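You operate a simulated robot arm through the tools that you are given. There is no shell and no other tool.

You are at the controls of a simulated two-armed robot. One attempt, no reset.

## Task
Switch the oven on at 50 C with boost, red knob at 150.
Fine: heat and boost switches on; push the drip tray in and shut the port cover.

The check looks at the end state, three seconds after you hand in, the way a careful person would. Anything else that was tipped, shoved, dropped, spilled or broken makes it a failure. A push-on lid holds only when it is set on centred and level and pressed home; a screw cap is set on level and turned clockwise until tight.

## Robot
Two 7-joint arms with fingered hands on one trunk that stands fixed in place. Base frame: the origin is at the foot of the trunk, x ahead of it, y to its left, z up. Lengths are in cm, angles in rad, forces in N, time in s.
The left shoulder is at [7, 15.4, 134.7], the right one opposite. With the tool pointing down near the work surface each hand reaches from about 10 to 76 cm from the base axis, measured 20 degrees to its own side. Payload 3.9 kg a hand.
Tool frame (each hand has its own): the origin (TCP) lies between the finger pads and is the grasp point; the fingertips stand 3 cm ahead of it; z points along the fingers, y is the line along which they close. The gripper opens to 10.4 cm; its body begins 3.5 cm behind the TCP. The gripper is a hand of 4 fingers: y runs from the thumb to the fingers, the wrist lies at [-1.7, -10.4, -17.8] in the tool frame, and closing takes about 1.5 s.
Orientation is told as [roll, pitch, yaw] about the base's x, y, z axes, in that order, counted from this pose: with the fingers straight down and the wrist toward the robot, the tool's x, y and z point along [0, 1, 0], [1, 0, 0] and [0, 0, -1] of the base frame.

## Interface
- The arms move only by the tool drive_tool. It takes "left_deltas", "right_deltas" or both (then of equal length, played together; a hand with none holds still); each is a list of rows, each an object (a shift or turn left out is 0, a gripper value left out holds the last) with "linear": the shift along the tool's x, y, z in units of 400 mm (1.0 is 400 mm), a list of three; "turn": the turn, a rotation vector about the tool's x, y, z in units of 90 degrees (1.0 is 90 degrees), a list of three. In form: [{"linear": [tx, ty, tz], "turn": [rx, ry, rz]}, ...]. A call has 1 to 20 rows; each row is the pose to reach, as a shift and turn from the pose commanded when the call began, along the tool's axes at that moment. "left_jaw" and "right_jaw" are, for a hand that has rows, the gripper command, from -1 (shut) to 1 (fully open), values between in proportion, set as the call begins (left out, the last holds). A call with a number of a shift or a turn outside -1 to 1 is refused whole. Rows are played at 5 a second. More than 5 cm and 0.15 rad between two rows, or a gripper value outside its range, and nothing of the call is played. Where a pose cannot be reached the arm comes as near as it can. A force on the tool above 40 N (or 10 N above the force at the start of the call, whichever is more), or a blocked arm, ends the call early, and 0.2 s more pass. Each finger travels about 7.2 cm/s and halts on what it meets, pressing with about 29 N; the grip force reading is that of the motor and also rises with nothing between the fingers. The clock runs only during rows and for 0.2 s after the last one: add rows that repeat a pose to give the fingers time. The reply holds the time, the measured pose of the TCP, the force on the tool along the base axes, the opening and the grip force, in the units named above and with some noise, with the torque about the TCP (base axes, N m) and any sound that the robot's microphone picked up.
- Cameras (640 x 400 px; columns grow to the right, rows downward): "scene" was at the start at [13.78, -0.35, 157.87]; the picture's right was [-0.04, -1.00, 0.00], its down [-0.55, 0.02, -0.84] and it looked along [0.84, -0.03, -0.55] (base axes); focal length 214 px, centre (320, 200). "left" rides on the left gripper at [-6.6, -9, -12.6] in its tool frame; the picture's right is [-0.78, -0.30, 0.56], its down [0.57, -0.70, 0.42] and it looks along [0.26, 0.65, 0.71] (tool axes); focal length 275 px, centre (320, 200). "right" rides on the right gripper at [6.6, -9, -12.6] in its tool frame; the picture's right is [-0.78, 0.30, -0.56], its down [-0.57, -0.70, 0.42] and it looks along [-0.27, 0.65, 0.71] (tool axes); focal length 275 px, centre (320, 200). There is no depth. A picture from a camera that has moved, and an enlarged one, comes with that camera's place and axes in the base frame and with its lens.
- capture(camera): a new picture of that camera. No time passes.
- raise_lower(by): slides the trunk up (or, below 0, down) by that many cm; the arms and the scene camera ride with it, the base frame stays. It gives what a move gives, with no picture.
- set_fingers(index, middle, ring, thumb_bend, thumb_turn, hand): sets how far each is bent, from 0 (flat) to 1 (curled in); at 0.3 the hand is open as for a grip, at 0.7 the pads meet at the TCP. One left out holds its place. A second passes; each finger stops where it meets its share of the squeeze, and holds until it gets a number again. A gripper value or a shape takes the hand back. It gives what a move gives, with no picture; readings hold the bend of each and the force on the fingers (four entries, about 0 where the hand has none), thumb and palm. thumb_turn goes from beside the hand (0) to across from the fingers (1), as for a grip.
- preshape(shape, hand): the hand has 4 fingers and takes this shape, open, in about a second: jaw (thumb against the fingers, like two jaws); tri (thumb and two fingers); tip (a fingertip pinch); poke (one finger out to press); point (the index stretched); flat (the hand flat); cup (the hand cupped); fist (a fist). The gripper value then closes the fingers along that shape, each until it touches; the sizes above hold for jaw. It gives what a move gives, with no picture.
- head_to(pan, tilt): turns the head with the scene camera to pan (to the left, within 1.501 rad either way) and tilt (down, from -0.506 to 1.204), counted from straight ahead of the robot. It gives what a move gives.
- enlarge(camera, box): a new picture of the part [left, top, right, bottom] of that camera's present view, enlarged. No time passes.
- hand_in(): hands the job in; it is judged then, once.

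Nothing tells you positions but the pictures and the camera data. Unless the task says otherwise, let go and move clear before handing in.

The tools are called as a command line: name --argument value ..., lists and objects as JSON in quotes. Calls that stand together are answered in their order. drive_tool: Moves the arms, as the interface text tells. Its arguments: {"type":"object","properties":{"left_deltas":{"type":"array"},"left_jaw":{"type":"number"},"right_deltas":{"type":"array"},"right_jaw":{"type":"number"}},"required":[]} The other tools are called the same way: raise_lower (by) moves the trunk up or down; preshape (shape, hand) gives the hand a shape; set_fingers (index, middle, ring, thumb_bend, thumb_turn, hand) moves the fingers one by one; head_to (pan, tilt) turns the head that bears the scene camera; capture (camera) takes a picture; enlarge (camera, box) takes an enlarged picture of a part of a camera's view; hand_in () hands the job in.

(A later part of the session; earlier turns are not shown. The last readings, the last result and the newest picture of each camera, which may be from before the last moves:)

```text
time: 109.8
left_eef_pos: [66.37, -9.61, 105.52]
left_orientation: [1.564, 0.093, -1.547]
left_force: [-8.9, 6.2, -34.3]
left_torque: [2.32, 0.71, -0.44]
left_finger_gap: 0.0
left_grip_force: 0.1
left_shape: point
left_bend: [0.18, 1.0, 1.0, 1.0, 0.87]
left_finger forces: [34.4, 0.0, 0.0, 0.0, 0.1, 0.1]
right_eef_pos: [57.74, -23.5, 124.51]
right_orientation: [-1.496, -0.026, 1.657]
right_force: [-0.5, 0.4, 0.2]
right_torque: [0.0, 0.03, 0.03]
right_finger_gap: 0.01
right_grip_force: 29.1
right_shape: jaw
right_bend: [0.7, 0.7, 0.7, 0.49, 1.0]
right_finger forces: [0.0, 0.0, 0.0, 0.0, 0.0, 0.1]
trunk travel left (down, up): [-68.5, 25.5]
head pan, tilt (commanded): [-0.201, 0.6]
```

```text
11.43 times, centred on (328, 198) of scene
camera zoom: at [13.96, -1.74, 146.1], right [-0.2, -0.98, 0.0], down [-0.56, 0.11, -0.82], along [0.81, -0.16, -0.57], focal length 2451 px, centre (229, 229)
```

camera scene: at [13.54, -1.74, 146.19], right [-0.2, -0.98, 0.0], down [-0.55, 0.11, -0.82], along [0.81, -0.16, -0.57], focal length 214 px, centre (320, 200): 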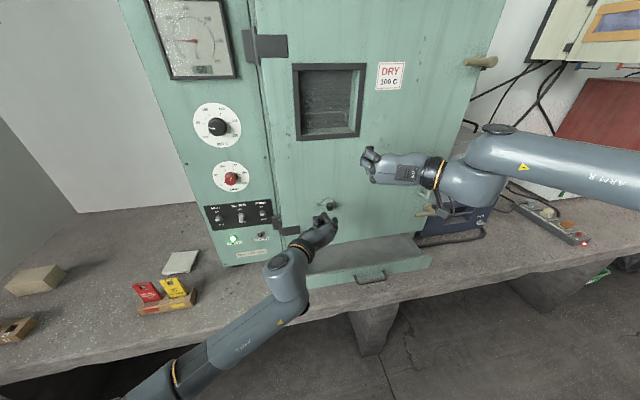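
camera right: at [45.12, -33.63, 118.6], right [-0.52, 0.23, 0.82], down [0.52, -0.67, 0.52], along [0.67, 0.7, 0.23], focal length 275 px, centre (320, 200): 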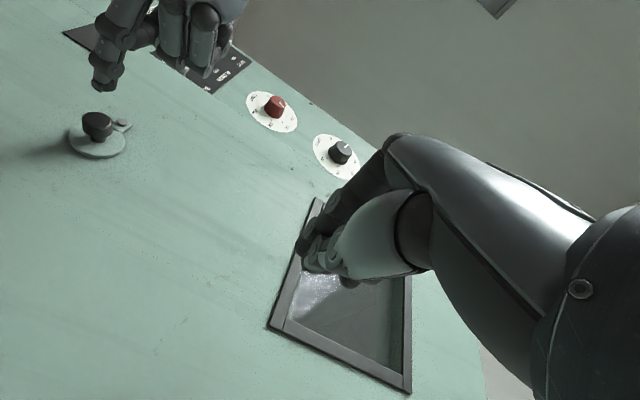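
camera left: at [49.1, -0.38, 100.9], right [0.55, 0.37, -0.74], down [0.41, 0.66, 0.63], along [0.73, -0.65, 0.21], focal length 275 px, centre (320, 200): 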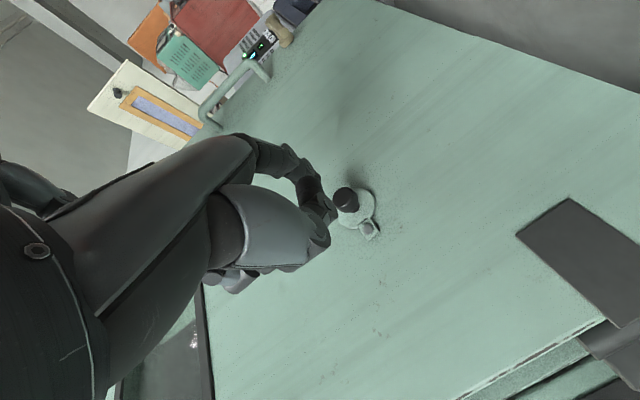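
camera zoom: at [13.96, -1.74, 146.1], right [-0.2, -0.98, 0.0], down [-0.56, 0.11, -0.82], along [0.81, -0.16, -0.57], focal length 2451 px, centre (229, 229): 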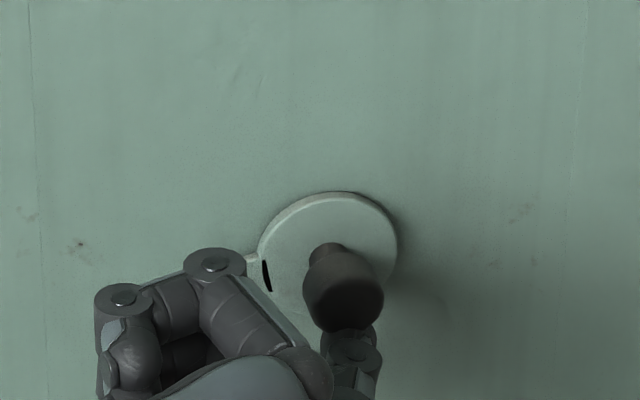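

It rotated roughly 10° upward and then met a hard stop. I'll ease off and look at the cover's resting position.

drive_tool --left_deltas '[{"linear": [-0.02, 0.0017, 0]}, {"linear": [-0.05, 0.0043, 0]}, {"linear": [-0.08, 0.007, 0]}, {"linear": [-0.08, 0.007, -0.06]}, {"linear": [-0.08, 0.007, -0.12]}, {"linear": [-0.08, 0.007, -0.12]}]'

enlarge --camera "right" --box '[40, 60, 160, 170]'

enlarge --camera "scene" --box '[312, 187, 344, 207]'

enlarge --camera "left" --box '[330, 160, 410, 210]'

```text
time: 111.2
left_eef_pos: [61.46, -9.7, 103.1]
left_orientation: [1.577, 0.084, -1.55]
left_force: [0.1, -1.2, 0.1]
left_torque: [-0.02, 0.0, 0.0]
left_finger_gap: 9.57
left_grip_force: 0.0
left_shape: point
left_bend: [0.2, 1.0, 1.0, 1.0, 0.87]
left_finger forces: [0.1, 0.0, 0.0, 0.1, 0.1, 0.1]
right_eef_pos: [57.23, -23.55, 124.65]
right_orientation: [-1.499, -0.027, 1.654]
right_force: [1.1, 0.4, -0.2]
right_torque: [-0.01, 0.02, -0.01]
right_finger_gap: 0.01
right_grip_force: 28.9
right_shape: jaw
right_bend: [0.7, 0.7, 0.7, 0.49, 1.0]
right_finger forces: [0.0, 0.1, 0.0, 0.1, 0.0, 0.0]
trunk travel left (down, up): [-68.5, 25.5]
head pan, tilt (commanded): [-0.201, 0.6]
```

```text
3.64 times, centred on (100, 115) of right
camera zoom: at [45.1, -33.62, 118.61], right [-0.52, 0.23, 0.82], down [0.52, -0.67, 0.52], along [0.67, 0.7, 0.23], focal length 1001 px, centre (1120, 509)
```

zoom: 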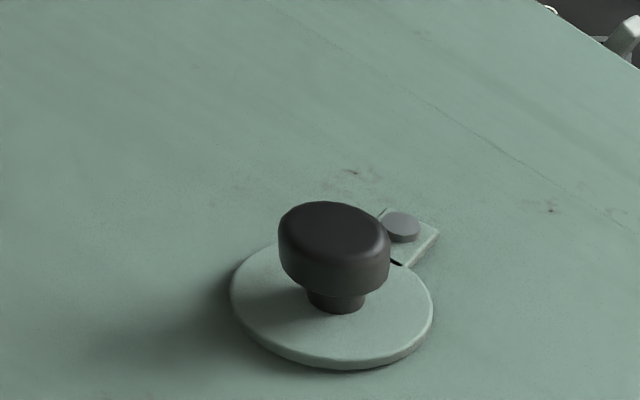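

```text
16.00 times, centred on (328, 197) of scene
camera zoom: at [13.65, -1.79, 146.18], right [-0.2, -0.98, 0.0], down [-0.55, 0.11, -0.82], along [0.81, -0.16, -0.57], focal length 3432 px, centre (192, 248)
```

zoom: 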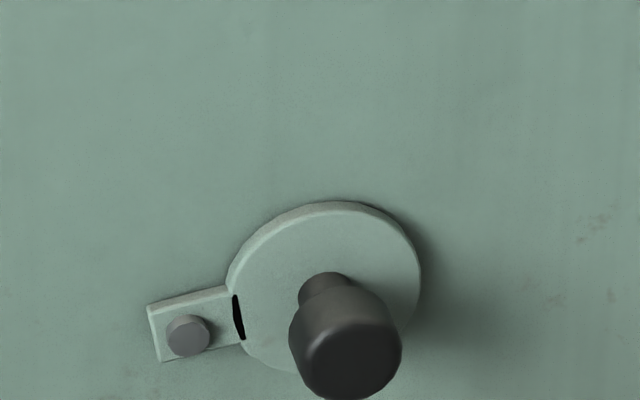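

```text
8.00 times, centred on (370, 185) of left
camera zoom: at [48.77, -0.3, 97.31], right [0.55, 0.37, -0.74], down [0.41, 0.66, 0.63], along [0.73, -0.65, 0.21], focal length 2202 px, centre (-80, 320)
```

zoom: 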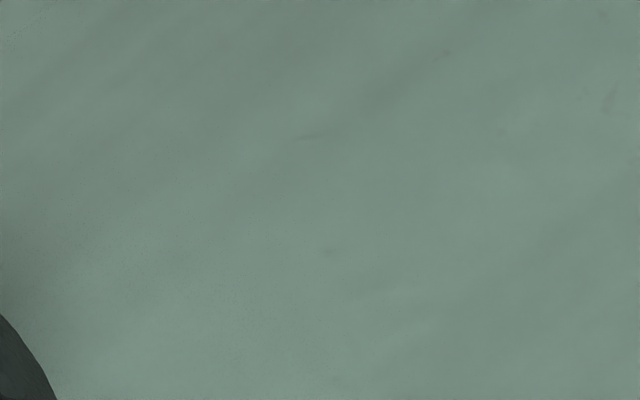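

The cover now rests about 11° up from horizontal, held by friction, with no hole visible. To find where the port hole is, and therefore what "shut" means, I'll push the knob down from above. First I position above it.

drive_tool --left_deltas '[{"linear": [0.1, -0.0085, 0]}, {"linear": [0.19, -0.016, 0]}, {"linear": [0.19, -0.016, 0.06]}, {"linear": [0.19, -0.016, 0.12]}, {"linear": [0.19, -0.016, 0.12]}]'

enlarge --camera "right" --box '[40, 60, 160, 170]'

enlarge --camera "scene" --box '[300, 180, 356, 215]'

```text
time: 112.4
left_eef_pos: [66.34, -9.88, 110.82]
left_orientation: [1.576, 0.085, -1.551]
left_force: [0.2, 0.6, -0.7]
left_torque: [-0.02, 0.0, -0.01]
left_finger_gap: 9.59
left_grip_force: 0.1
left_shape: point
left_bend: [0.2, 1.0, 1.0, 1.0, 0.87]
left_finger forces: [0.0, 0.1, 0.0, 0.1, 0.0, 0.0]
right_eef_pos: [57.19, -23.46, 124.73]
right_orientation: [-1.5, -0.027, 1.655]
right_force: [0.1, -0.6, 0.2]
right_torque: [-0.03, 0.02, -0.01]
right_finger_gap: 0.0
right_grip_force: 29.0
right_shape: jaw
right_bend: [0.7, 0.7, 0.7, 0.49, 1.0]
right_finger forces: [0.0, 0.0, 0.0, 0.0, 0.0, 0.0]
trunk travel left (down, up): [-68.5, 25.5]
head pan, tilt (commanded): [-0.201, 0.6]
```

```text
3.64 times, centred on (100, 115) of right
camera zoom: at [44.98, -33.58, 118.69], right [-0.52, 0.23, 0.82], down [0.52, -0.67, 0.52], along [0.67, 0.7, 0.23], focal length 1001 px, centre (1120, 509)
```

zoom: 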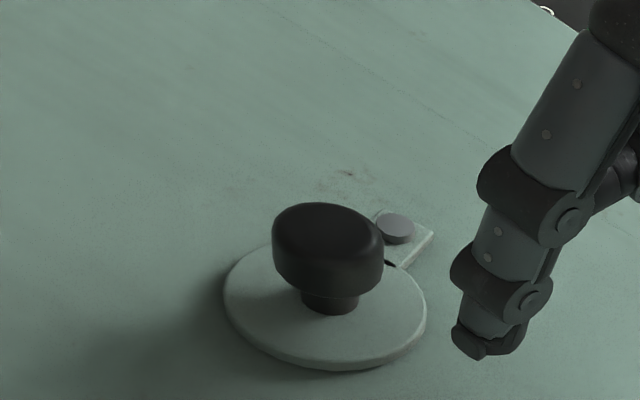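

```text
11.43 times, centred on (328, 198) of scene
camera zoom: at [13.48, -1.75, 146.2], right [-0.2, -0.98, 0.0], down [-0.55, 0.11, -0.83], along [0.81, -0.16, -0.56], focal length 2451 px, centre (229, 229)
```

zoom: 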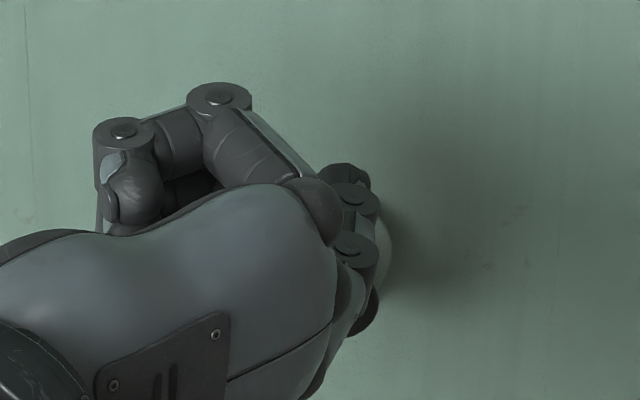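

The finger is above the knob. I'll move it down in small steps to rotate the cover.

drive_tool --left_deltas '[{"linear": [-0.025, 0.002, 0]}, {"linear": [-0.05, 0.0043, 0]}, {"linear": [-0.065, 0.0055, 0]}, {"linear": [-0.08, 0.0068, 0]}, {"linear": [-0.095, 0.008, 0]}, {"linear": [-0.095, 0.008, 0]}]'

enlarge --camera "right" --box '[40, 60, 160, 170]'

```text
time: 113.8
left_eef_pos: [66.23, -9.89, 107.1]
left_orientation: [1.576, 0.086, -1.551]
left_force: [-1.1, 0.1, -0.1]
left_torque: [-0.03, -0.02, -0.03]
left_finger_gap: 0.03
left_grip_force: 0.1
left_shape: point
left_bend: [0.2, 1.0, 1.0, 1.0, 0.87]
left_finger forces: [0.2, 0.0, 0.1, 0.0, 0.0, 0.1]
right_eef_pos: [57.17, -23.6, 124.69]
right_orientation: [-1.499, -0.026, 1.655]
right_force: [1.1, 0.4, 0.4]
right_torque: [0.03, -0.02, -0.02]
right_finger_gap: 0.0
right_grip_force: 29.4
right_shape: jaw
right_bend: [0.7, 0.7, 0.7, 0.49, 1.0]
right_finger forces: [0.1, 0.1, 0.0, 0.0, 0.0, 0.0]
trunk travel left (down, up): [-68.5, 25.5]
head pan, tilt (commanded): [-0.201, 0.6]
```

```text
3.64 times, centred on (100, 115) of right
camera zoom: at [45.03, -33.58, 118.66], right [-0.52, 0.23, 0.82], down [0.52, -0.67, 0.52], along [0.67, 0.7, 0.23], focal length 1001 px, centre (1120, 509)
```

zoom: 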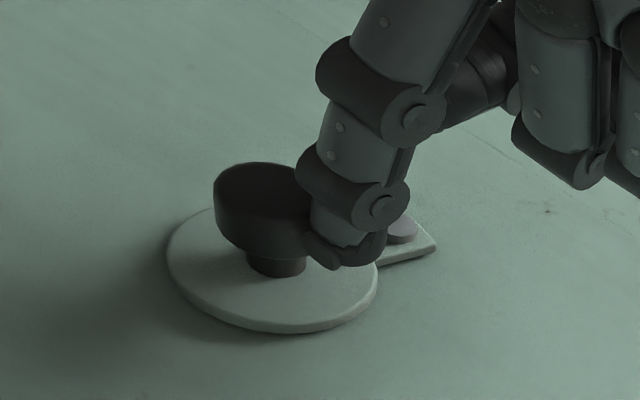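

The cover turns easily with no hole visible yet. I'll continue a little further down.

drive_tool --left_deltas '[{"linear": [-0.015, 0.001, 0]}, {"linear": [-0.03, 0.0026, 0]}, {"linear": [-0.045, 0.004, 0]}, {"linear": [-0.045, 0.004, 0]}]'

enlarge --camera "right" --box '[40, 60, 160, 170]'

enlarge --camera "scene" --box '[300, 180, 356, 215]'

```text
time: 114.8
left_eef_pos: [66.39, -9.73, 105.25]
left_orientation: [1.574, 0.087, -1.551]
left_force: [-0.3, 0.2, 0.5]
left_torque: [-0.04, -0.01, 0.02]
left_finger_gap: 9.61
left_grip_force: 0.0
left_shape: point
left_bend: [0.2, 1.0, 1.0, 1.0, 0.87]
left_finger forces: [0.3, 0.0, 0.0, 0.1, 0.1, 0.0]
right_eef_pos: [57.29, -23.55, 124.66]
right_orientation: [-1.5, -0.025, 1.655]
right_force: [-0.2, -0.7, -0.4]
right_torque: [0.01, -0.01, -0.02]
right_finger_gap: 0.0
right_grip_force: 29.0
right_shape: jaw
right_bend: [0.7, 0.7, 0.7, 0.49, 1.0]
right_finger forces: [0.1, 0.1, 0.1, 0.0, 0.0, 0.0]
trunk travel left (down, up): [-68.5, 25.5]
head pan, tilt (commanded): [-0.201, 0.6]
```

```text
3.64 times, centred on (100, 115) of right
camera zoom: at [45.02, -33.58, 118.66], right [-0.52, 0.23, 0.82], down [0.52, -0.67, 0.52], along [0.67, 0.7, 0.23], focal length 1001 px, centre (1120, 509)
```

zoom: 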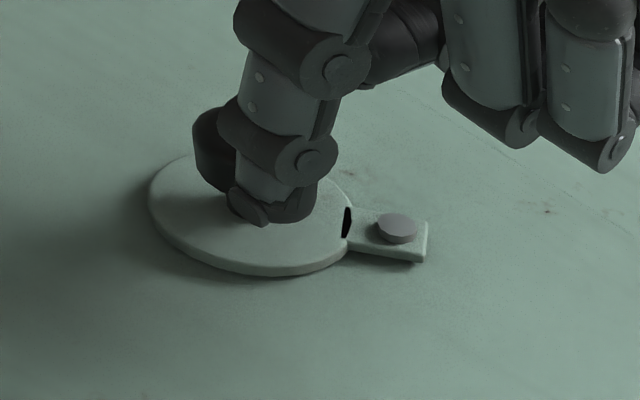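

```text
11.43 times, centred on (328, 198) of scene
camera zoom: at [13.53, -1.76, 146.19], right [-0.2, -0.98, 0.0], down [-0.55, 0.11, -0.82], along [0.81, -0.16, -0.57], focal length 2451 px, centre (229, 229)
```

zoom: 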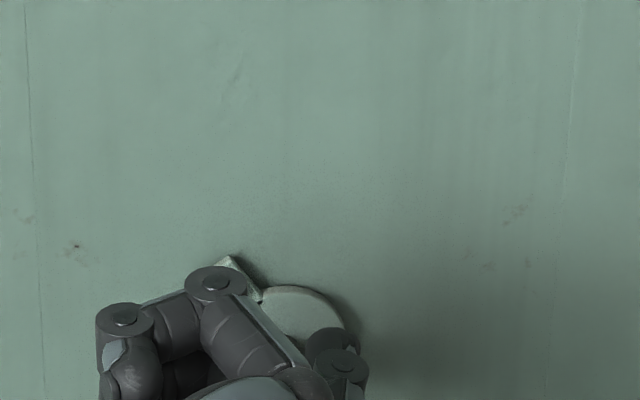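

No hole has appeared where the disc used to be. I'll back the finger away and look at the whole area with the cover in this position.

drive_tool --left_deltas '[{"linear": [0.02, -0.0017, 0]}, {"linear": [0.05, -0.0043, 0]}, {"linear": [0.05, -0.0043, -0.06]}, {"linear": [0.05, -0.0043, -0.14]}, {"linear": [0, 0, -0.2]}, {"linear": [-0.1, 0.0085, -0.2]}, {"linear": [-0.17, 0.0145, -0.2]}, {"linear": [-0.17, 0.0145, -0.2]}]'

enlarge --camera "right" --box '[30, 50, 190, 190]'

enlarge --camera "scene" --box '[296, 180, 376, 230]'

capture --camera "left"

capture --camera "scene"

```text
time: 116.6
left_eef_pos: [58.27, -10.26, 98.03]
left_orientation: [1.576, 0.086, -1.552]
left_force: [0.3, 0.8, 0.0]
left_torque: [0.0, 0.01, -0.02]
left_finger_gap: 9.62
left_grip_force: 0.0
left_shape: point
left_bend: [0.2, 1.0, 1.0, 1.0, 0.87]
left_finger forces: [0.0, 0.0, 0.0, 0.0, 0.0, 0.1]
right_eef_pos: [57.32, -23.58, 124.74]
right_orientation: [-1.499, -0.027, 1.656]
right_force: [0.1, -0.3, -0.3]
right_torque: [0.01, -0.01, -0.03]
right_finger_gap: 0.0
right_grip_force: 29.2
right_shape: jaw
right_bend: [0.7, 0.7, 0.7, 0.49, 1.0]
right_finger forces: [0.0, 0.1, 0.1, 0.1, 0.0, 0.1]
trunk travel left (down, up): [-68.5, 25.5]
head pan, tilt (commanded): [-0.201, 0.6]
```

```text
2.86 times, centred on (110, 120) of right
camera zoom: at [45.03, -33.57, 118.66], right [-0.52, 0.23, 0.82], down [0.52, -0.67, 0.52], along [0.67, 0.7, 0.23], focal length 786 px, centre (920, 429)
```

zoom: 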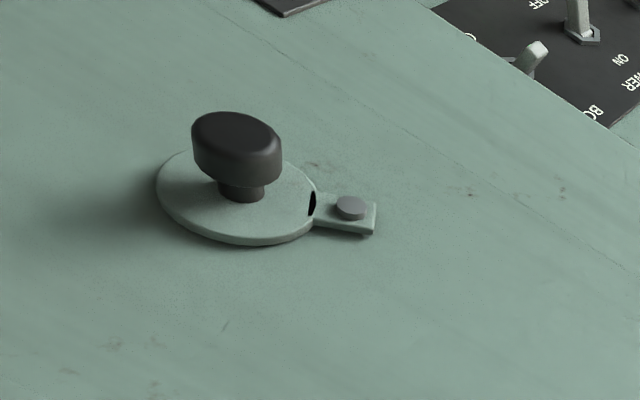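

```text
8.00 times, centred on (336, 205) of scene
camera zoom: at [13.55, -1.74, 146.19], right [-0.2, -0.98, 0.0], down [-0.55, 0.11, -0.82], along [0.81, -0.16, -0.57], focal length 1716 px, centre (192, 160)
```

zoom: 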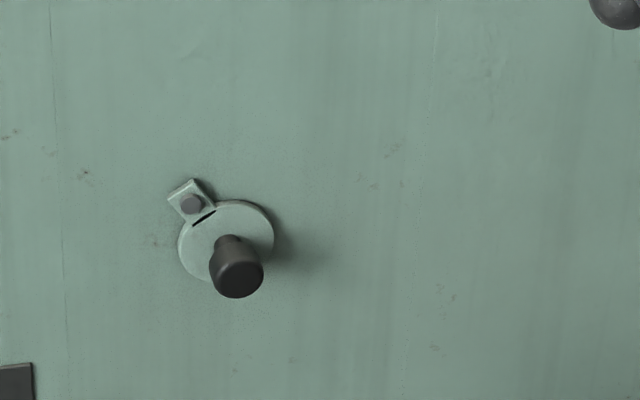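

```text
taken
camera left: at [45.62, -0.87, 92.21], right [0.55, 0.37, -0.74], down [0.41, 0.66, 0.63], along [0.73, -0.65, 0.21], focal length 275 px, centre (320, 200)
```

left: 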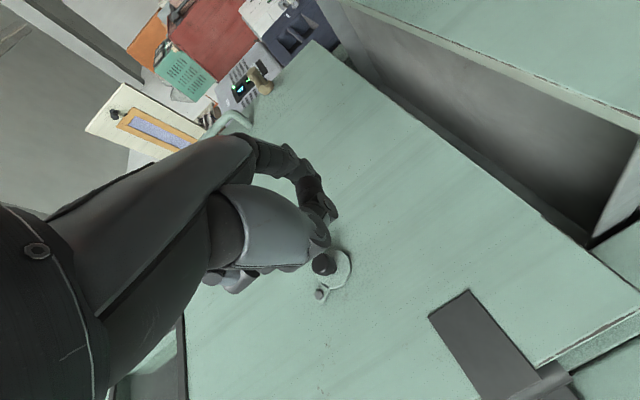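

```text
taken
camera scene: at [13.55, -1.74, 146.19], right [-0.2, -0.98, 0.0], down [-0.55, 0.11, -0.82], along [0.81, -0.16, -0.57], focal length 214 px, centre (320, 200)
```

scene: 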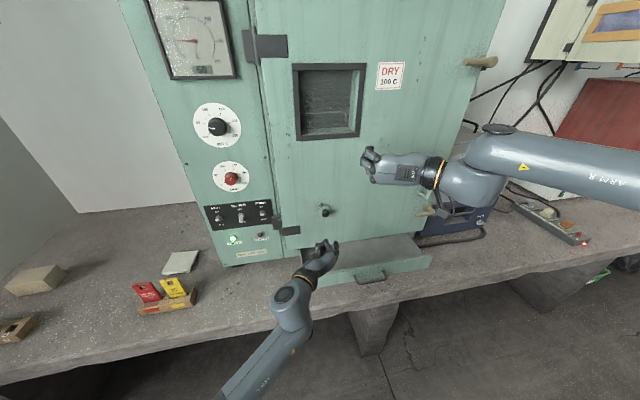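

With the cover at about -50°, there is still no hole at its old place. I'll zoom around the pivot in every direction for a port outline.

enlarge --camera "scene" --box '[304, 190, 344, 215]'

enlarge --camera "right" --box '[60, 70, 140, 120]'

enlarge --camera "left" --box '[300, 230, 380, 310]'

```text
16.00 times, centred on (324, 202) of scene
camera zoom: at [13.55, -1.74, 146.19], right [-0.2, -0.98, 0.0], down [-0.55, 0.11, -0.82], along [0.81, -0.16, -0.57], focal length 3432 px, centre (256, 160)
```

zoom: 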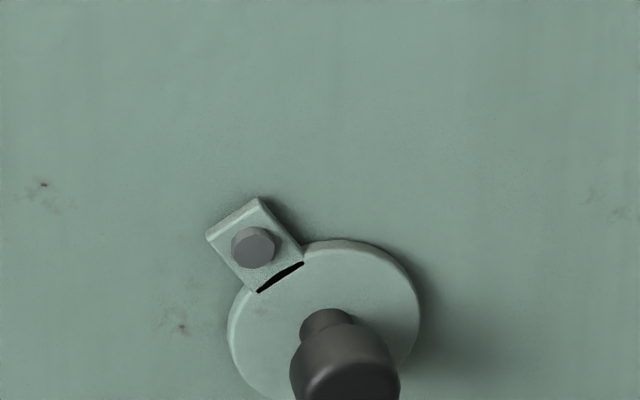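

```text
8.00 times, centred on (100, 95) of right
camera zoom: at [45.03, -33.57, 118.66], right [-0.52, 0.23, 0.82], down [0.52, -0.67, 0.52], along [0.67, 0.7, 0.23], focal length 2202 px, centre (2080, 1040)
```

zoom: 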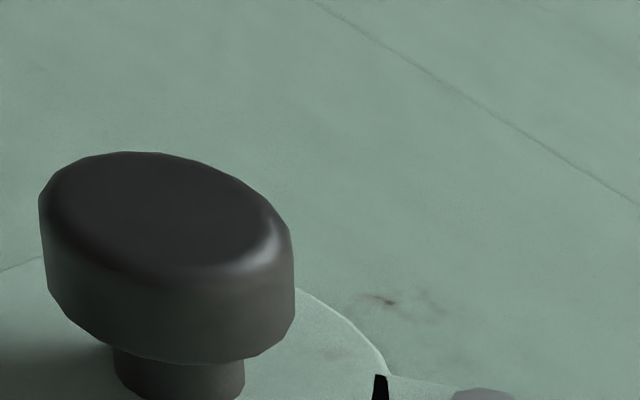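

```text
5.00 times, centred on (340, 270) of left
camera zoom: at [45.62, -0.87, 92.21], right [0.55, 0.37, -0.74], down [0.41, 0.66, 0.63], along [0.73, -0.65, 0.21], focal length 1376 px, centre (220, -150)
```

zoom: 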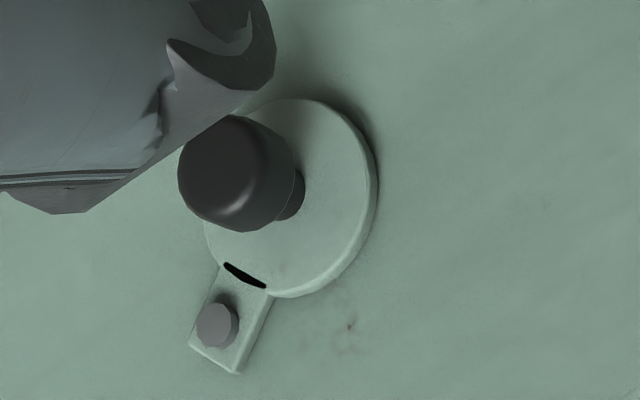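

I'll find the cover's other limit. I'm switching the left hand to the jaw shape, closed into a compact tip, to push the knob sideways from its right.

preshape --hand "left" --shape "jaw"

drive_tool --left_deltas '[{"linear": [0.05, 0.1, 0]}, {"linear": [0.1, 0.195, 0]}, {"linear": [0.1, 0.195, 0]}, {"linear": [0.1, 0.195, 0]}, {"linear": [0.1, 0.195, 0]}, {"linear": [0.1, 0.195, 0]}, {"linear": [0.1, 0.195, 0]}, {"linear": [0.1, 0.195, 0]}, {"linear": [0.1, 0.195, 0]}]' --left_jaw -1

capture --camera "scene"

enlarge --camera "scene" --box '[296, 190, 376, 240]'

capture --camera "right"

```text
time: 117.5
left_eef_pos: [58.3, -10.22, 98.03]
left_orientation: [1.576, 0.086, -1.551]
left_force: [-0.6, 0.4, 0.6]
left_torque: [0.01, 0.0, 0.0]
left_finger_gap: 10.38
left_grip_force: 0.1
left_shape: jaw
left_bend: [0.3, 0.3, 0.3, 0.3, 0.97]
left_finger forces: [0.0, 0.1, 0.0, 0.0, 0.0, 0.1]
right_eef_pos: [57.19, -23.6, 124.54]
right_orientation: [-1.499, -0.026, 1.656]
right_force: [0.2, 0.0, -0.1]
right_torque: [0.04, 0.02, 0.01]
right_finger_gap: 0.0
right_grip_force: 29.0
right_shape: jaw
right_bend: [0.7, 0.7, 0.7, 0.49, 1.0]
right_finger forces: [0.0, 0.1, 0.0, 0.0, 0.0, 0.0]
trunk travel left (down, up): [-68.5, 25.5]
head pan, tilt (commanded): [-0.201, 0.6]
```

```text
time: 119.5
left_eef_pos: [58.24, -18.37, 101.4]
left_orientation: [1.576, 0.085, -1.552]
left_force: [-0.7, -0.7, 0.3]
left_torque: [-0.01, 0.0, 0.03]
left_finger_gap: 0.0
left_grip_force: 28.8
left_shape: jaw
left_bend: [0.7, 0.7, 0.7, 0.48, 1.0]
left_finger forces: [0.1, 0.0, 0.1, 0.1, 0.0, 0.0]
right_eef_pos: [57.32, -23.49, 124.6]
right_orientation: [-1.499, -0.026, 1.655]
right_force: [-0.4, 0.1, 0.6]
right_torque: [0.01, -0.02, 0.01]
right_finger_gap: 0.02
right_grip_force: 29.1
right_shape: jaw
right_bend: [0.7, 0.7, 0.7, 0.49, 1.0]
right_finger forces: [0.1, 0.0, 0.0, 0.1, 0.0, 0.0]
trunk travel left (down, up): [-68.5, 25.5]
head pan, tilt (commanded): [-0.201, 0.6]
```

```text
taken
camera scene: at [13.54, -1.75, 146.19], right [-0.2, -0.98, 0.0], down [-0.55, 0.11, -0.82], along [0.81, -0.16, -0.57], focal length 214 px, centre (320, 200)
```

scene: 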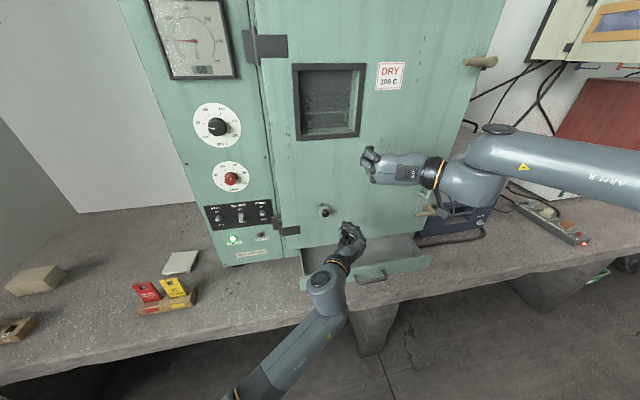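

```text
8.00 times, centred on (336, 215) of scene
camera zoom: at [13.54, -1.75, 146.19], right [-0.2, -0.98, 0.0], down [-0.55, 0.11, -0.82], along [0.81, -0.16, -0.57], focal length 1716 px, centre (192, 80)
```

zoom: 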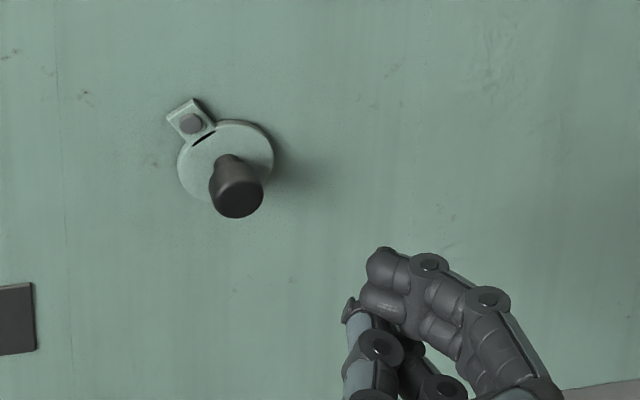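

```text
taken
camera right: at [45.02, -33.58, 118.66], right [-0.52, 0.23, 0.82], down [0.52, -0.67, 0.52], along [0.67, 0.7, 0.23], focal length 275 px, centre (320, 200)
```

right: 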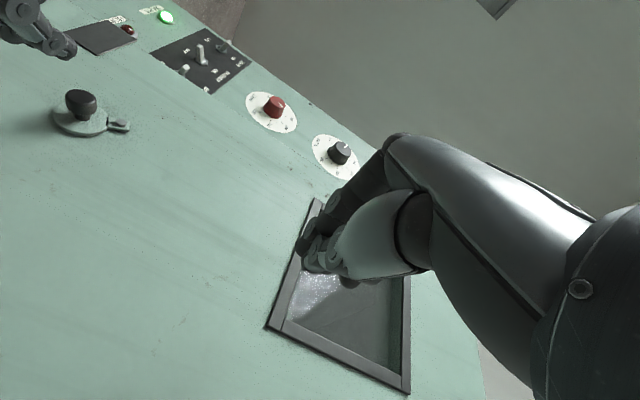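

The closed tip is right of the knob. I'll advance beside it and then push left gently.

drive_tool --left_deltas '[{"linear": [0.015, 0, 0.06]}, {"linear": [0.015, 0, 0.12]}, {"linear": [0.015, 0, 0.17]}, {"linear": [0.015, 0, 0.2]}, {"linear": [0.015, 0, 0.2]}]'

enlarge --camera "scene" --box '[296, 190, 376, 240]'

enlarge --camera "right" --box '[0, 40, 160, 140]'

```text
time: 120.7
left_eef_pos: [66.18, -18.21, 102.07]
left_orientation: [1.576, 0.086, -1.552]
left_force: [0.6, -0.8, -0.1]
left_torque: [0.02, -0.01, 0.02]
left_finger_gap: 0.01
left_grip_force: 29.1
left_shape: jaw
left_bend: [0.7, 0.7, 0.7, 0.48, 1.0]
left_finger forces: [0.0, 0.0, 0.0, 0.1, 0.1, 0.1]
right_eef_pos: [57.22, -23.68, 124.63]
right_orientation: [-1.499, -0.025, 1.653]
right_force: [-0.2, -0.6, 0.5]
right_torque: [0.0, -0.02, 0.0]
right_finger_gap: 0.0
right_grip_force: 29.1
right_shape: jaw
right_bend: [0.7, 0.7, 0.7, 0.49, 1.0]
right_finger forces: [0.0, 0.0, 0.1, 0.1, 0.0, 0.0]
trunk travel left (down, up): [-68.5, 25.5]
head pan, tilt (commanded): [-0.201, 0.6]
```

```text
8.00 times, centred on (336, 215) of scene
camera zoom: at [13.52, -1.76, 146.19], right [-0.2, -0.98, 0.0], down [-0.55, 0.11, -0.83], along [0.81, -0.16, -0.56], focal length 1716 px, centre (192, 80)
```

zoom: 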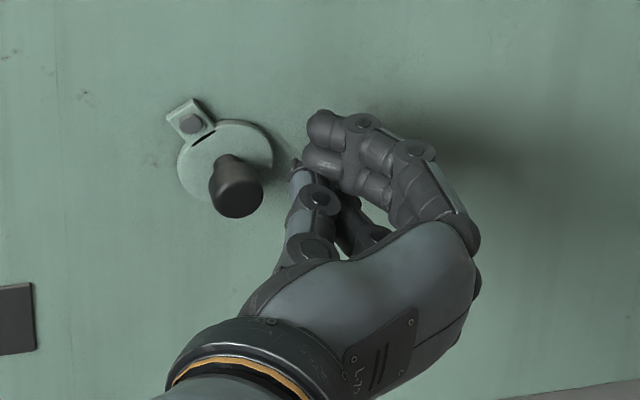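

```text
4.00 times, centred on (80, 90) of right
camera zoom: at [45.0, -33.59, 118.67], right [-0.52, 0.23, 0.82], down [0.52, -0.67, 0.52], along [0.67, 0.7, 0.23], focal length 1101 px, centre (1280, 640)
```

zoom: 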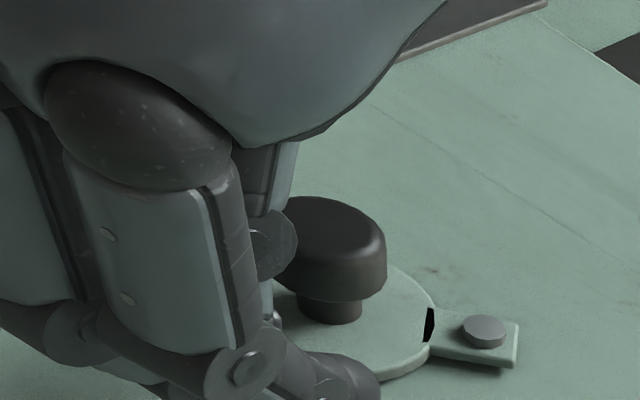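

drive_tool --left_deltas '[{"linear": [0, -0.015, 0]}, {"linear": [0, -0.03, 0]}, {"linear": [0, -0.042, 0]}, {"linear": [0, -0.052, 0]}, {"linear": [0, -0.062, 0]}, {"linear": [0, -0.062, 0]}]'

enlarge --camera "scene" --box '[296, 190, 376, 240]'

```text
time: 122.1
left_eef_pos: [66.4, -15.64, 102.55]
left_orientation: [1.576, 0.085, -1.552]
left_force: [-0.4, -0.1, 0.4]
left_torque: [-0.01, 0.0, -0.03]
left_finger_gap: 0.01
left_grip_force: 29.9
left_shape: jaw
left_bend: [0.7, 0.7, 0.7, 0.49, 1.0]
left_finger forces: [0.1, 0.0, 0.0, 0.0, 0.1, 0.0]
right_eef_pos: [57.34, -23.65, 124.74]
right_orientation: [-1.501, -0.026, 1.655]
right_force: [-0.6, 0.2, -0.3]
right_torque: [0.01, -0.01, -0.01]
right_finger_gap: 0.0
right_grip_force: 29.1
right_shape: jaw
right_bend: [0.7, 0.7, 0.7, 0.49, 1.0]
right_finger forces: [0.0, 0.0, 0.0, 0.0, 0.0, 0.0]
trunk travel left (down, up): [-68.5, 25.5]
head pan, tilt (commanded): [-0.201, 0.6]
```

```text
8.00 times, centred on (336, 215) of scene
camera zoom: at [13.54, -1.78, 146.19], right [-0.2, -0.98, 0.0], down [-0.55, 0.11, -0.82], along [0.81, -0.16, -0.57], focal length 1716 px, centre (192, 80)
```

zoom: 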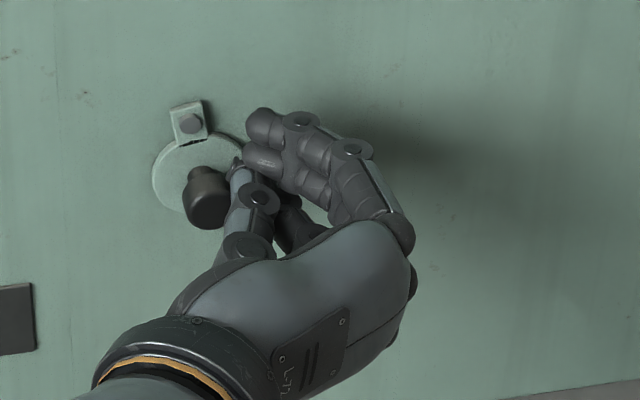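

The cover turned to nearly vertical with no resistance. I'll keep pushing in small steps to find a stop.

drive_tool --left_deltas '[{"linear": [0, -0.008, 0]}, {"linear": [0, -0.016, 0]}, {"linear": [0, -0.024, 0]}, {"linear": [0, -0.024, 0]}]'

enlarge --camera "scene" --box '[296, 190, 376, 240]'

```text
time: 123.1
left_eef_pos: [66.32, -14.73, 102.84]
left_orientation: [1.577, 0.087, -1.553]
left_force: [0.0, -3.3, 2.1]
left_torque: [-0.01, -0.01, -0.07]
left_finger_gap: 0.01
left_grip_force: 29.1
left_shape: jaw
left_bend: [0.7, 0.7, 0.7, 0.49, 1.0]
left_finger forces: [0.0, 0.0, 0.0, 0.0, 0.0, 0.0]
right_eef_pos: [57.16, -23.62, 124.6]
right_orientation: [-1.501, -0.025, 1.654]
right_force: [-0.8, -0.4, 0.0]
right_torque: [-0.02, -0.02, 0.0]
right_finger_gap: 0.0
right_grip_force: 28.8
right_shape: jaw
right_bend: [0.7, 0.7, 0.7, 0.49, 1.0]
right_finger forces: [0.0, 0.0, 0.0, 0.0, 0.0, 0.1]
trunk travel left (down, up): [-68.5, 25.5]
head pan, tilt (commanded): [-0.201, 0.6]
```

```text
8.00 times, centred on (336, 215) of scene
camera zoom: at [13.5, -1.85, 146.19], right [-0.2, -0.98, 0.0], down [-0.55, 0.11, -0.83], along [0.81, -0.16, -0.56], focal length 1716 px, centre (192, 80)
```

zoom: 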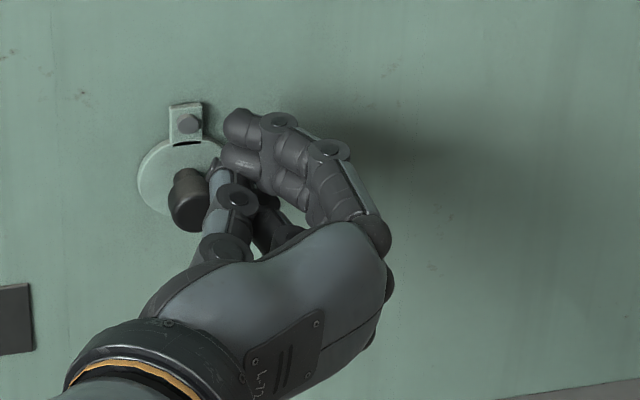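

Resistance begins (about 4 N) just as the cover hangs vertical. I'll push slightly more to confirm it's a stop.

drive_tool --left_deltas '[{"linear": [0, -0.006, 0]}, {"linear": [0, -0.012, 0]}, {"linear": [0, -0.012, 0]}]'

enlarge --camera "scene" --box '[304, 193, 344, 218]'

```text
time: 123.9
left_eef_pos: [66.09, -14.42, 102.79]
left_orientation: [1.58, 0.086, -1.554]
left_force: [-2.3, -12.3, 5.7]
left_torque: [-0.04, -0.09, -0.19]
left_finger_gap: 0.0
left_grip_force: 29.0
left_shape: jaw
left_bend: [0.7, 0.7, 0.7, 0.5, 1.0]
left_finger forces: [0.1, 0.1, 0.0, 0.1, 0.0, 0.0]
right_eef_pos: [57.09, -23.77, 124.61]
right_orientation: [-1.5, -0.028, 1.655]
right_force: [0.7, -0.7, 0.4]
right_torque: [0.01, 0.02, -0.01]
right_finger_gap: 0.01
right_grip_force: 28.7
right_shape: jaw
right_bend: [0.7, 0.7, 0.7, 0.49, 1.0]
right_finger forces: [0.0, 0.0, 0.0, 0.0, 0.0, 0.1]
trunk travel left (down, up): [-68.5, 25.5]
head pan, tilt (commanded): [-0.201, 0.6]
```

```text
16.00 times, centred on (324, 206) of scene
camera zoom: at [13.39, -2.06, 146.2], right [-0.2, -0.98, 0.0], down [-0.55, 0.12, -0.83], along [0.81, -0.16, -0.56], focal length 3432 px, centre (256, 112)
```

zoom: 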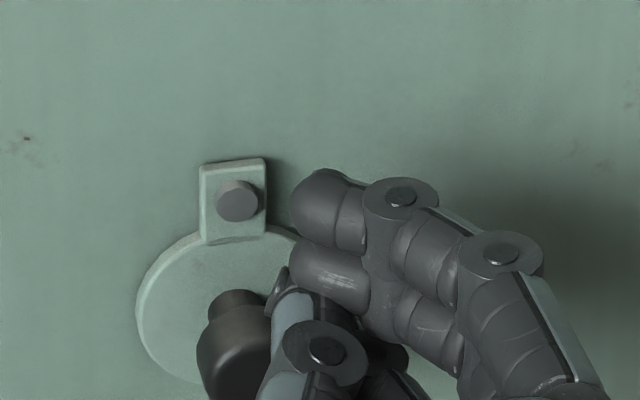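

There is a firm stop exactly at vertical. So the cover was 90° open at the start, and hanging straight down against its stop is the shut position. I'll back away and verify it stays.

drive_tool --left_deltas '[{"linear": [0, 0.02, 0]}, {"linear": [0, 0.05, 0]}, {"linear": [0, 0.05, -0.06]}, {"linear": [0, 0.05, -0.14]}, {"linear": [0, 0.05, -0.22]}, {"linear": [0, 0.05, -0.22]}]'

enlarge --camera "scene" --box '[304, 193, 344, 218]'

enlarge --camera "right" --box '[0, 40, 160, 140]'

capture --camera "scene"

```text
time: 125.3
left_eef_pos: [57.44, -16.09, 102.34]
left_orientation: [1.576, 0.086, -1.551]
left_force: [-0.1, 0.5, -0.9]
left_torque: [0.0, 0.01, 0.02]
left_finger_gap: 0.0
left_grip_force: 29.2
left_shape: jaw
left_bend: [0.7, 0.7, 0.7, 0.49, 1.0]
left_finger forces: [0.1, 0.1, 0.1, 0.0, 0.0, 0.1]
right_eef_pos: [57.27, -23.59, 124.66]
right_orientation: [-1.498, -0.025, 1.654]
right_force: [-0.3, 0.0, 0.1]
right_torque: [0.0, -0.03, 0.01]
right_finger_gap: 0.02
right_grip_force: 28.9
right_shape: jaw
right_bend: [0.7, 0.7, 0.7, 0.49, 1.0]
right_finger forces: [0.0, 0.0, 0.0, 0.0, 0.1, 0.0]
trunk travel left (down, up): [-68.5, 25.5]
head pan, tilt (commanded): [-0.201, 0.6]
```

```text
16.00 times, centred on (324, 206) of scene
camera zoom: at [13.56, -1.77, 146.19], right [-0.2, -0.98, 0.0], down [-0.55, 0.11, -0.82], along [0.81, -0.16, -0.57], focal length 3432 px, centre (256, 112)
```

zoom: 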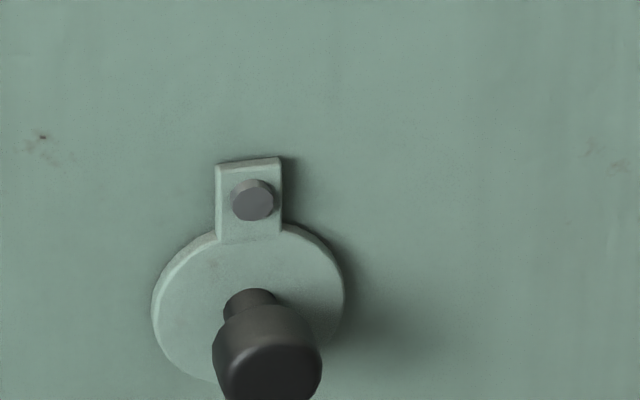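

```text
4.00 times, centred on (80, 90) of right
camera zoom: at [45.04, -33.59, 118.65], right [-0.52, 0.23, 0.82], down [0.52, -0.67, 0.52], along [0.67, 0.7, 0.23], focal length 1101 px, centre (1280, 640)
```

zoom: 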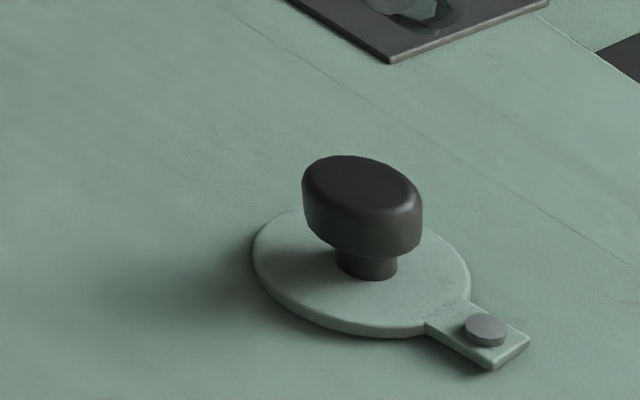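

```text
taken
camera scene: at [13.56, -1.77, 146.19], right [-0.2, -0.98, 0.0], down [-0.55, 0.11, -0.82], along [0.81, -0.16, -0.57], focal length 214 px, centre (320, 200)
```

scene: 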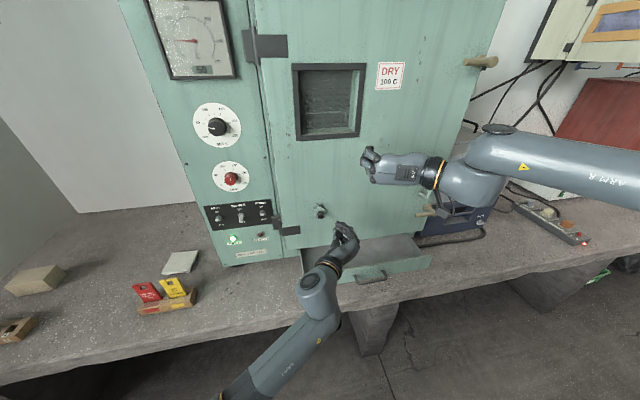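

The cover hangs straight down, shut, and the dark seam has vanished. Next is the drip tray, pushed in by its handle bar near (55, -28.6, 80). I'll lower the trunk 8 cm, then bring the left hand, closed and tilted slightly down, in front of the handle.

raise_lower --by -8

drive_tool --left_deltas '[{"linear": [0.02, 0.06, -0.08], "turn": [0, -0.05, 0]}, {"linear": [0.04, 0.12, -0.16], "turn": [0, -0.11, 0]}, {"linear": [0.06, 0.18, -0.22], "turn": [0, -0.17, 0]}, {"linear": [0.08, 0.24, -0.28], "turn": [0, -0.23, 0]}, {"linear": [0.102, 0.2985, -0.316], "turn": [0, -0.278, 0]}, {"linear": [0.102, 0.2985, -0.316], "turn": [0, -0.278, 0]}]'

head_to --pan -0.25 --tilt 0.8

capture --camera "scene"

```text
time: 126.5
left_eef_pos: [57.5, -16.03, 94.44]
left_orientation: [1.578, 0.085, -1.551]
left_force: [-0.7, -0.2, 0.0]
left_torque: [0.01, 0.02, -0.03]
left_finger_gap: 0.0
left_grip_force: 28.8
left_shape: jaw
left_bend: [0.7, 0.7, 0.7, 0.49, 1.0]
left_finger forces: [0.0, 0.1, 0.0, 0.0, 0.0, 0.0]
right_eef_pos: [57.18, -23.56, 116.72]
right_orientation: [-1.5, -0.027, 1.653]
right_force: [-0.6, 0.2, 0.7]
right_torque: [0.02, 0.01, 0.01]
right_finger_gap: 0.01
right_grip_force: 29.0
right_shape: jaw
right_bend: [0.7, 0.7, 0.7, 0.49, 1.0]
right_finger forces: [0.1, 0.1, 0.1, 0.0, 0.0, 0.1]
trunk travel left (down, up): [-60.5, 33.5]
head pan, tilt (commanded): [-0.201, 0.6]
```

```text
time: 127.7
left_eef_pos: [49.11, -22.24, 90.56]
left_orientation: [1.178, 0.24, -1.474]
left_force: [0.9, -1.2, -0.7]
left_torque: [-0.01, 0.07, -0.01]
left_finger_gap: 0.0
left_grip_force: 29.0
left_shape: jaw
left_bend: [0.7, 0.7, 0.7, 0.49, 1.0]
left_finger forces: [0.1, 0.0, 0.0, 0.0, 0.1, 0.1]
right_eef_pos: [57.21, -23.64, 116.71]
right_orientation: [-1.499, -0.027, 1.654]
right_force: [0.6, 0.7, -0.8]
right_torque: [-0.01, -0.02, 0.02]
right_finger_gap: 0.01
right_grip_force: 29.2
right_shape: jaw
right_bend: [0.7, 0.7, 0.7, 0.49, 1.0]
right_finger forces: [0.0, 0.1, 0.0, 0.0, 0.0, 0.0]
trunk travel left (down, up): [-60.5, 33.5]
head pan, tilt (commanded): [-0.201, 0.6]
stopped in row 6 (left hand): the arm was blocked; the commanded pose is now the measured one
```

```text
time: 128.4
left_eef_pos: [49.02, -22.18, 90.6]
left_orientation: [1.178, 0.24, -1.474]
left_force: [-1.3, 0.7, -0.2]
left_torque: [-0.01, 0.0, 0.01]
left_finger_gap: 0.0
left_grip_force: 29.1
left_shape: jaw
left_bend: [0.7, 0.7, 0.7, 0.49, 1.0]
left_finger forces: [0.1, 0.0, 0.0, 0.0, 0.0, 0.0]
right_eef_pos: [57.32, -23.56, 116.56]
right_orientation: [-1.5, -0.027, 1.657]
right_force: [0.0, 0.9, -1.1]
right_torque: [-0.05, -0.01, -0.02]
right_finger_gap: 0.0
right_grip_force: 29.0
right_shape: jaw
right_bend: [0.7, 0.7, 0.7, 0.49, 1.0]
right_finger forces: [0.0, 0.0, 0.0, 0.0, 0.0, 0.0]
trunk travel left (down, up): [-60.5, 33.5]
head pan, tilt (commanded): [-0.25, 0.799]
```

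```text
taken
camera scene: at [12.68, -1.98, 136.51], right [-0.25, -0.97, 0.0], down [-0.69, 0.18, -0.7], along [0.68, -0.17, -0.72], focal length 214 px, centre (320, 200)
```

scene: 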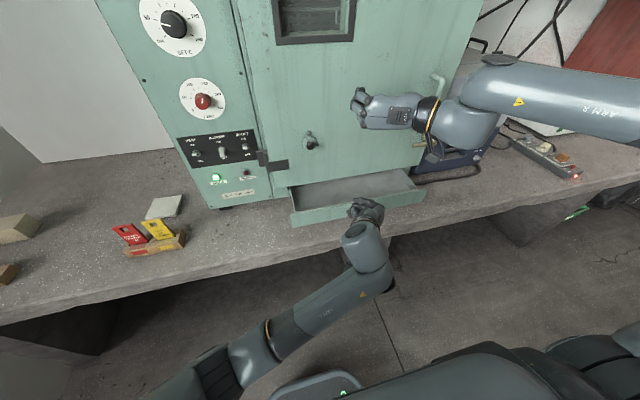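

The left arm can't fold far enough right to reach the handle's centre, so I'll push the tray's front panel left of the handle instead. First I move to about y=-16 and straighten the hand.

drive_tool --left_deltas '[{"linear": [-0.004, -0.046, 0.034], "turn": [-0.037, 0.01, 0.015]}, {"linear": [-0.008, -0.093, 0.068], "turn": [-0.074, 0.02, 0.03]}, {"linear": [-0.0116, -0.139, 0.102], "turn": [-0.111, 0.0295, 0.046]}, {"linear": [-0.0116, -0.139, 0.102], "turn": [-0.111, 0.0295, 0.046]}]'

capture --camera "scene"

enlarge --camera "scene" --box '[270, 160, 450, 270]'

```text
time: 129.4
left_eef_pos: [52.14, -15.91, 89.98]
left_orientation: [1.178, 0.239, -1.671]
left_force: [0.6, -0.1, 0.5]
left_torque: [0.02, -0.01, -0.03]
left_finger_gap: 0.0
left_grip_force: 29.0
left_shape: jaw
left_bend: [0.7, 0.7, 0.7, 0.49, 1.0]
left_finger forces: [0.0, 0.1, 0.0, 0.0, 0.0, 0.0]
right_eef_pos: [57.26, -23.63, 116.79]
right_orientation: [-1.499, -0.025, 1.653]
right_force: [0.9, -0.2, 0.4]
right_torque: [-0.02, -0.01, 0.01]
right_finger_gap: 0.0
right_grip_force: 29.3
right_shape: jaw
right_bend: [0.7, 0.7, 0.7, 0.49, 1.0]
right_finger forces: [0.0, 0.0, 0.0, 0.0, 0.0, 0.0]
trunk travel left (down, up): [-60.5, 33.5]
head pan, tilt (commanded): [-0.25, 0.799]
```

```text
taken
camera scene: at [12.66, -2.05, 136.5], right [-0.25, -0.97, 0.0], down [-0.69, 0.18, -0.7], along [0.68, -0.17, -0.72], focal length 214 px, centre (320, 200)
```

scene: 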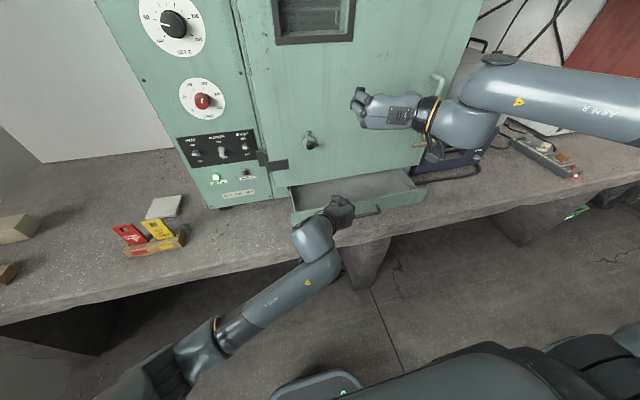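

```text
3.56 times, centred on (360, 215) of scene
camera zoom: at [12.66, -2.05, 136.5], right [-0.25, -0.97, 0.0], down [-0.69, 0.18, -0.7], along [0.68, -0.17, -0.72], focal length 763 px, centre (178, 147)
```

zoom: 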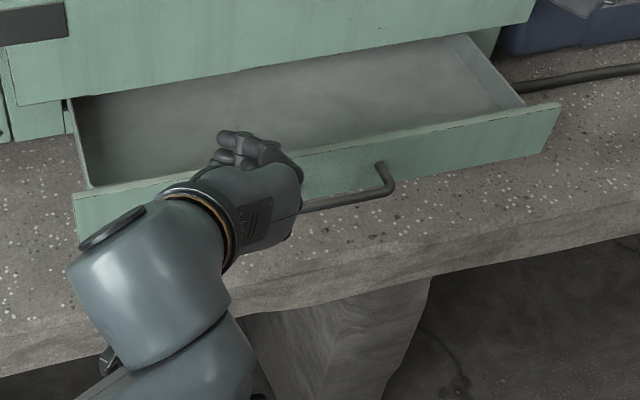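

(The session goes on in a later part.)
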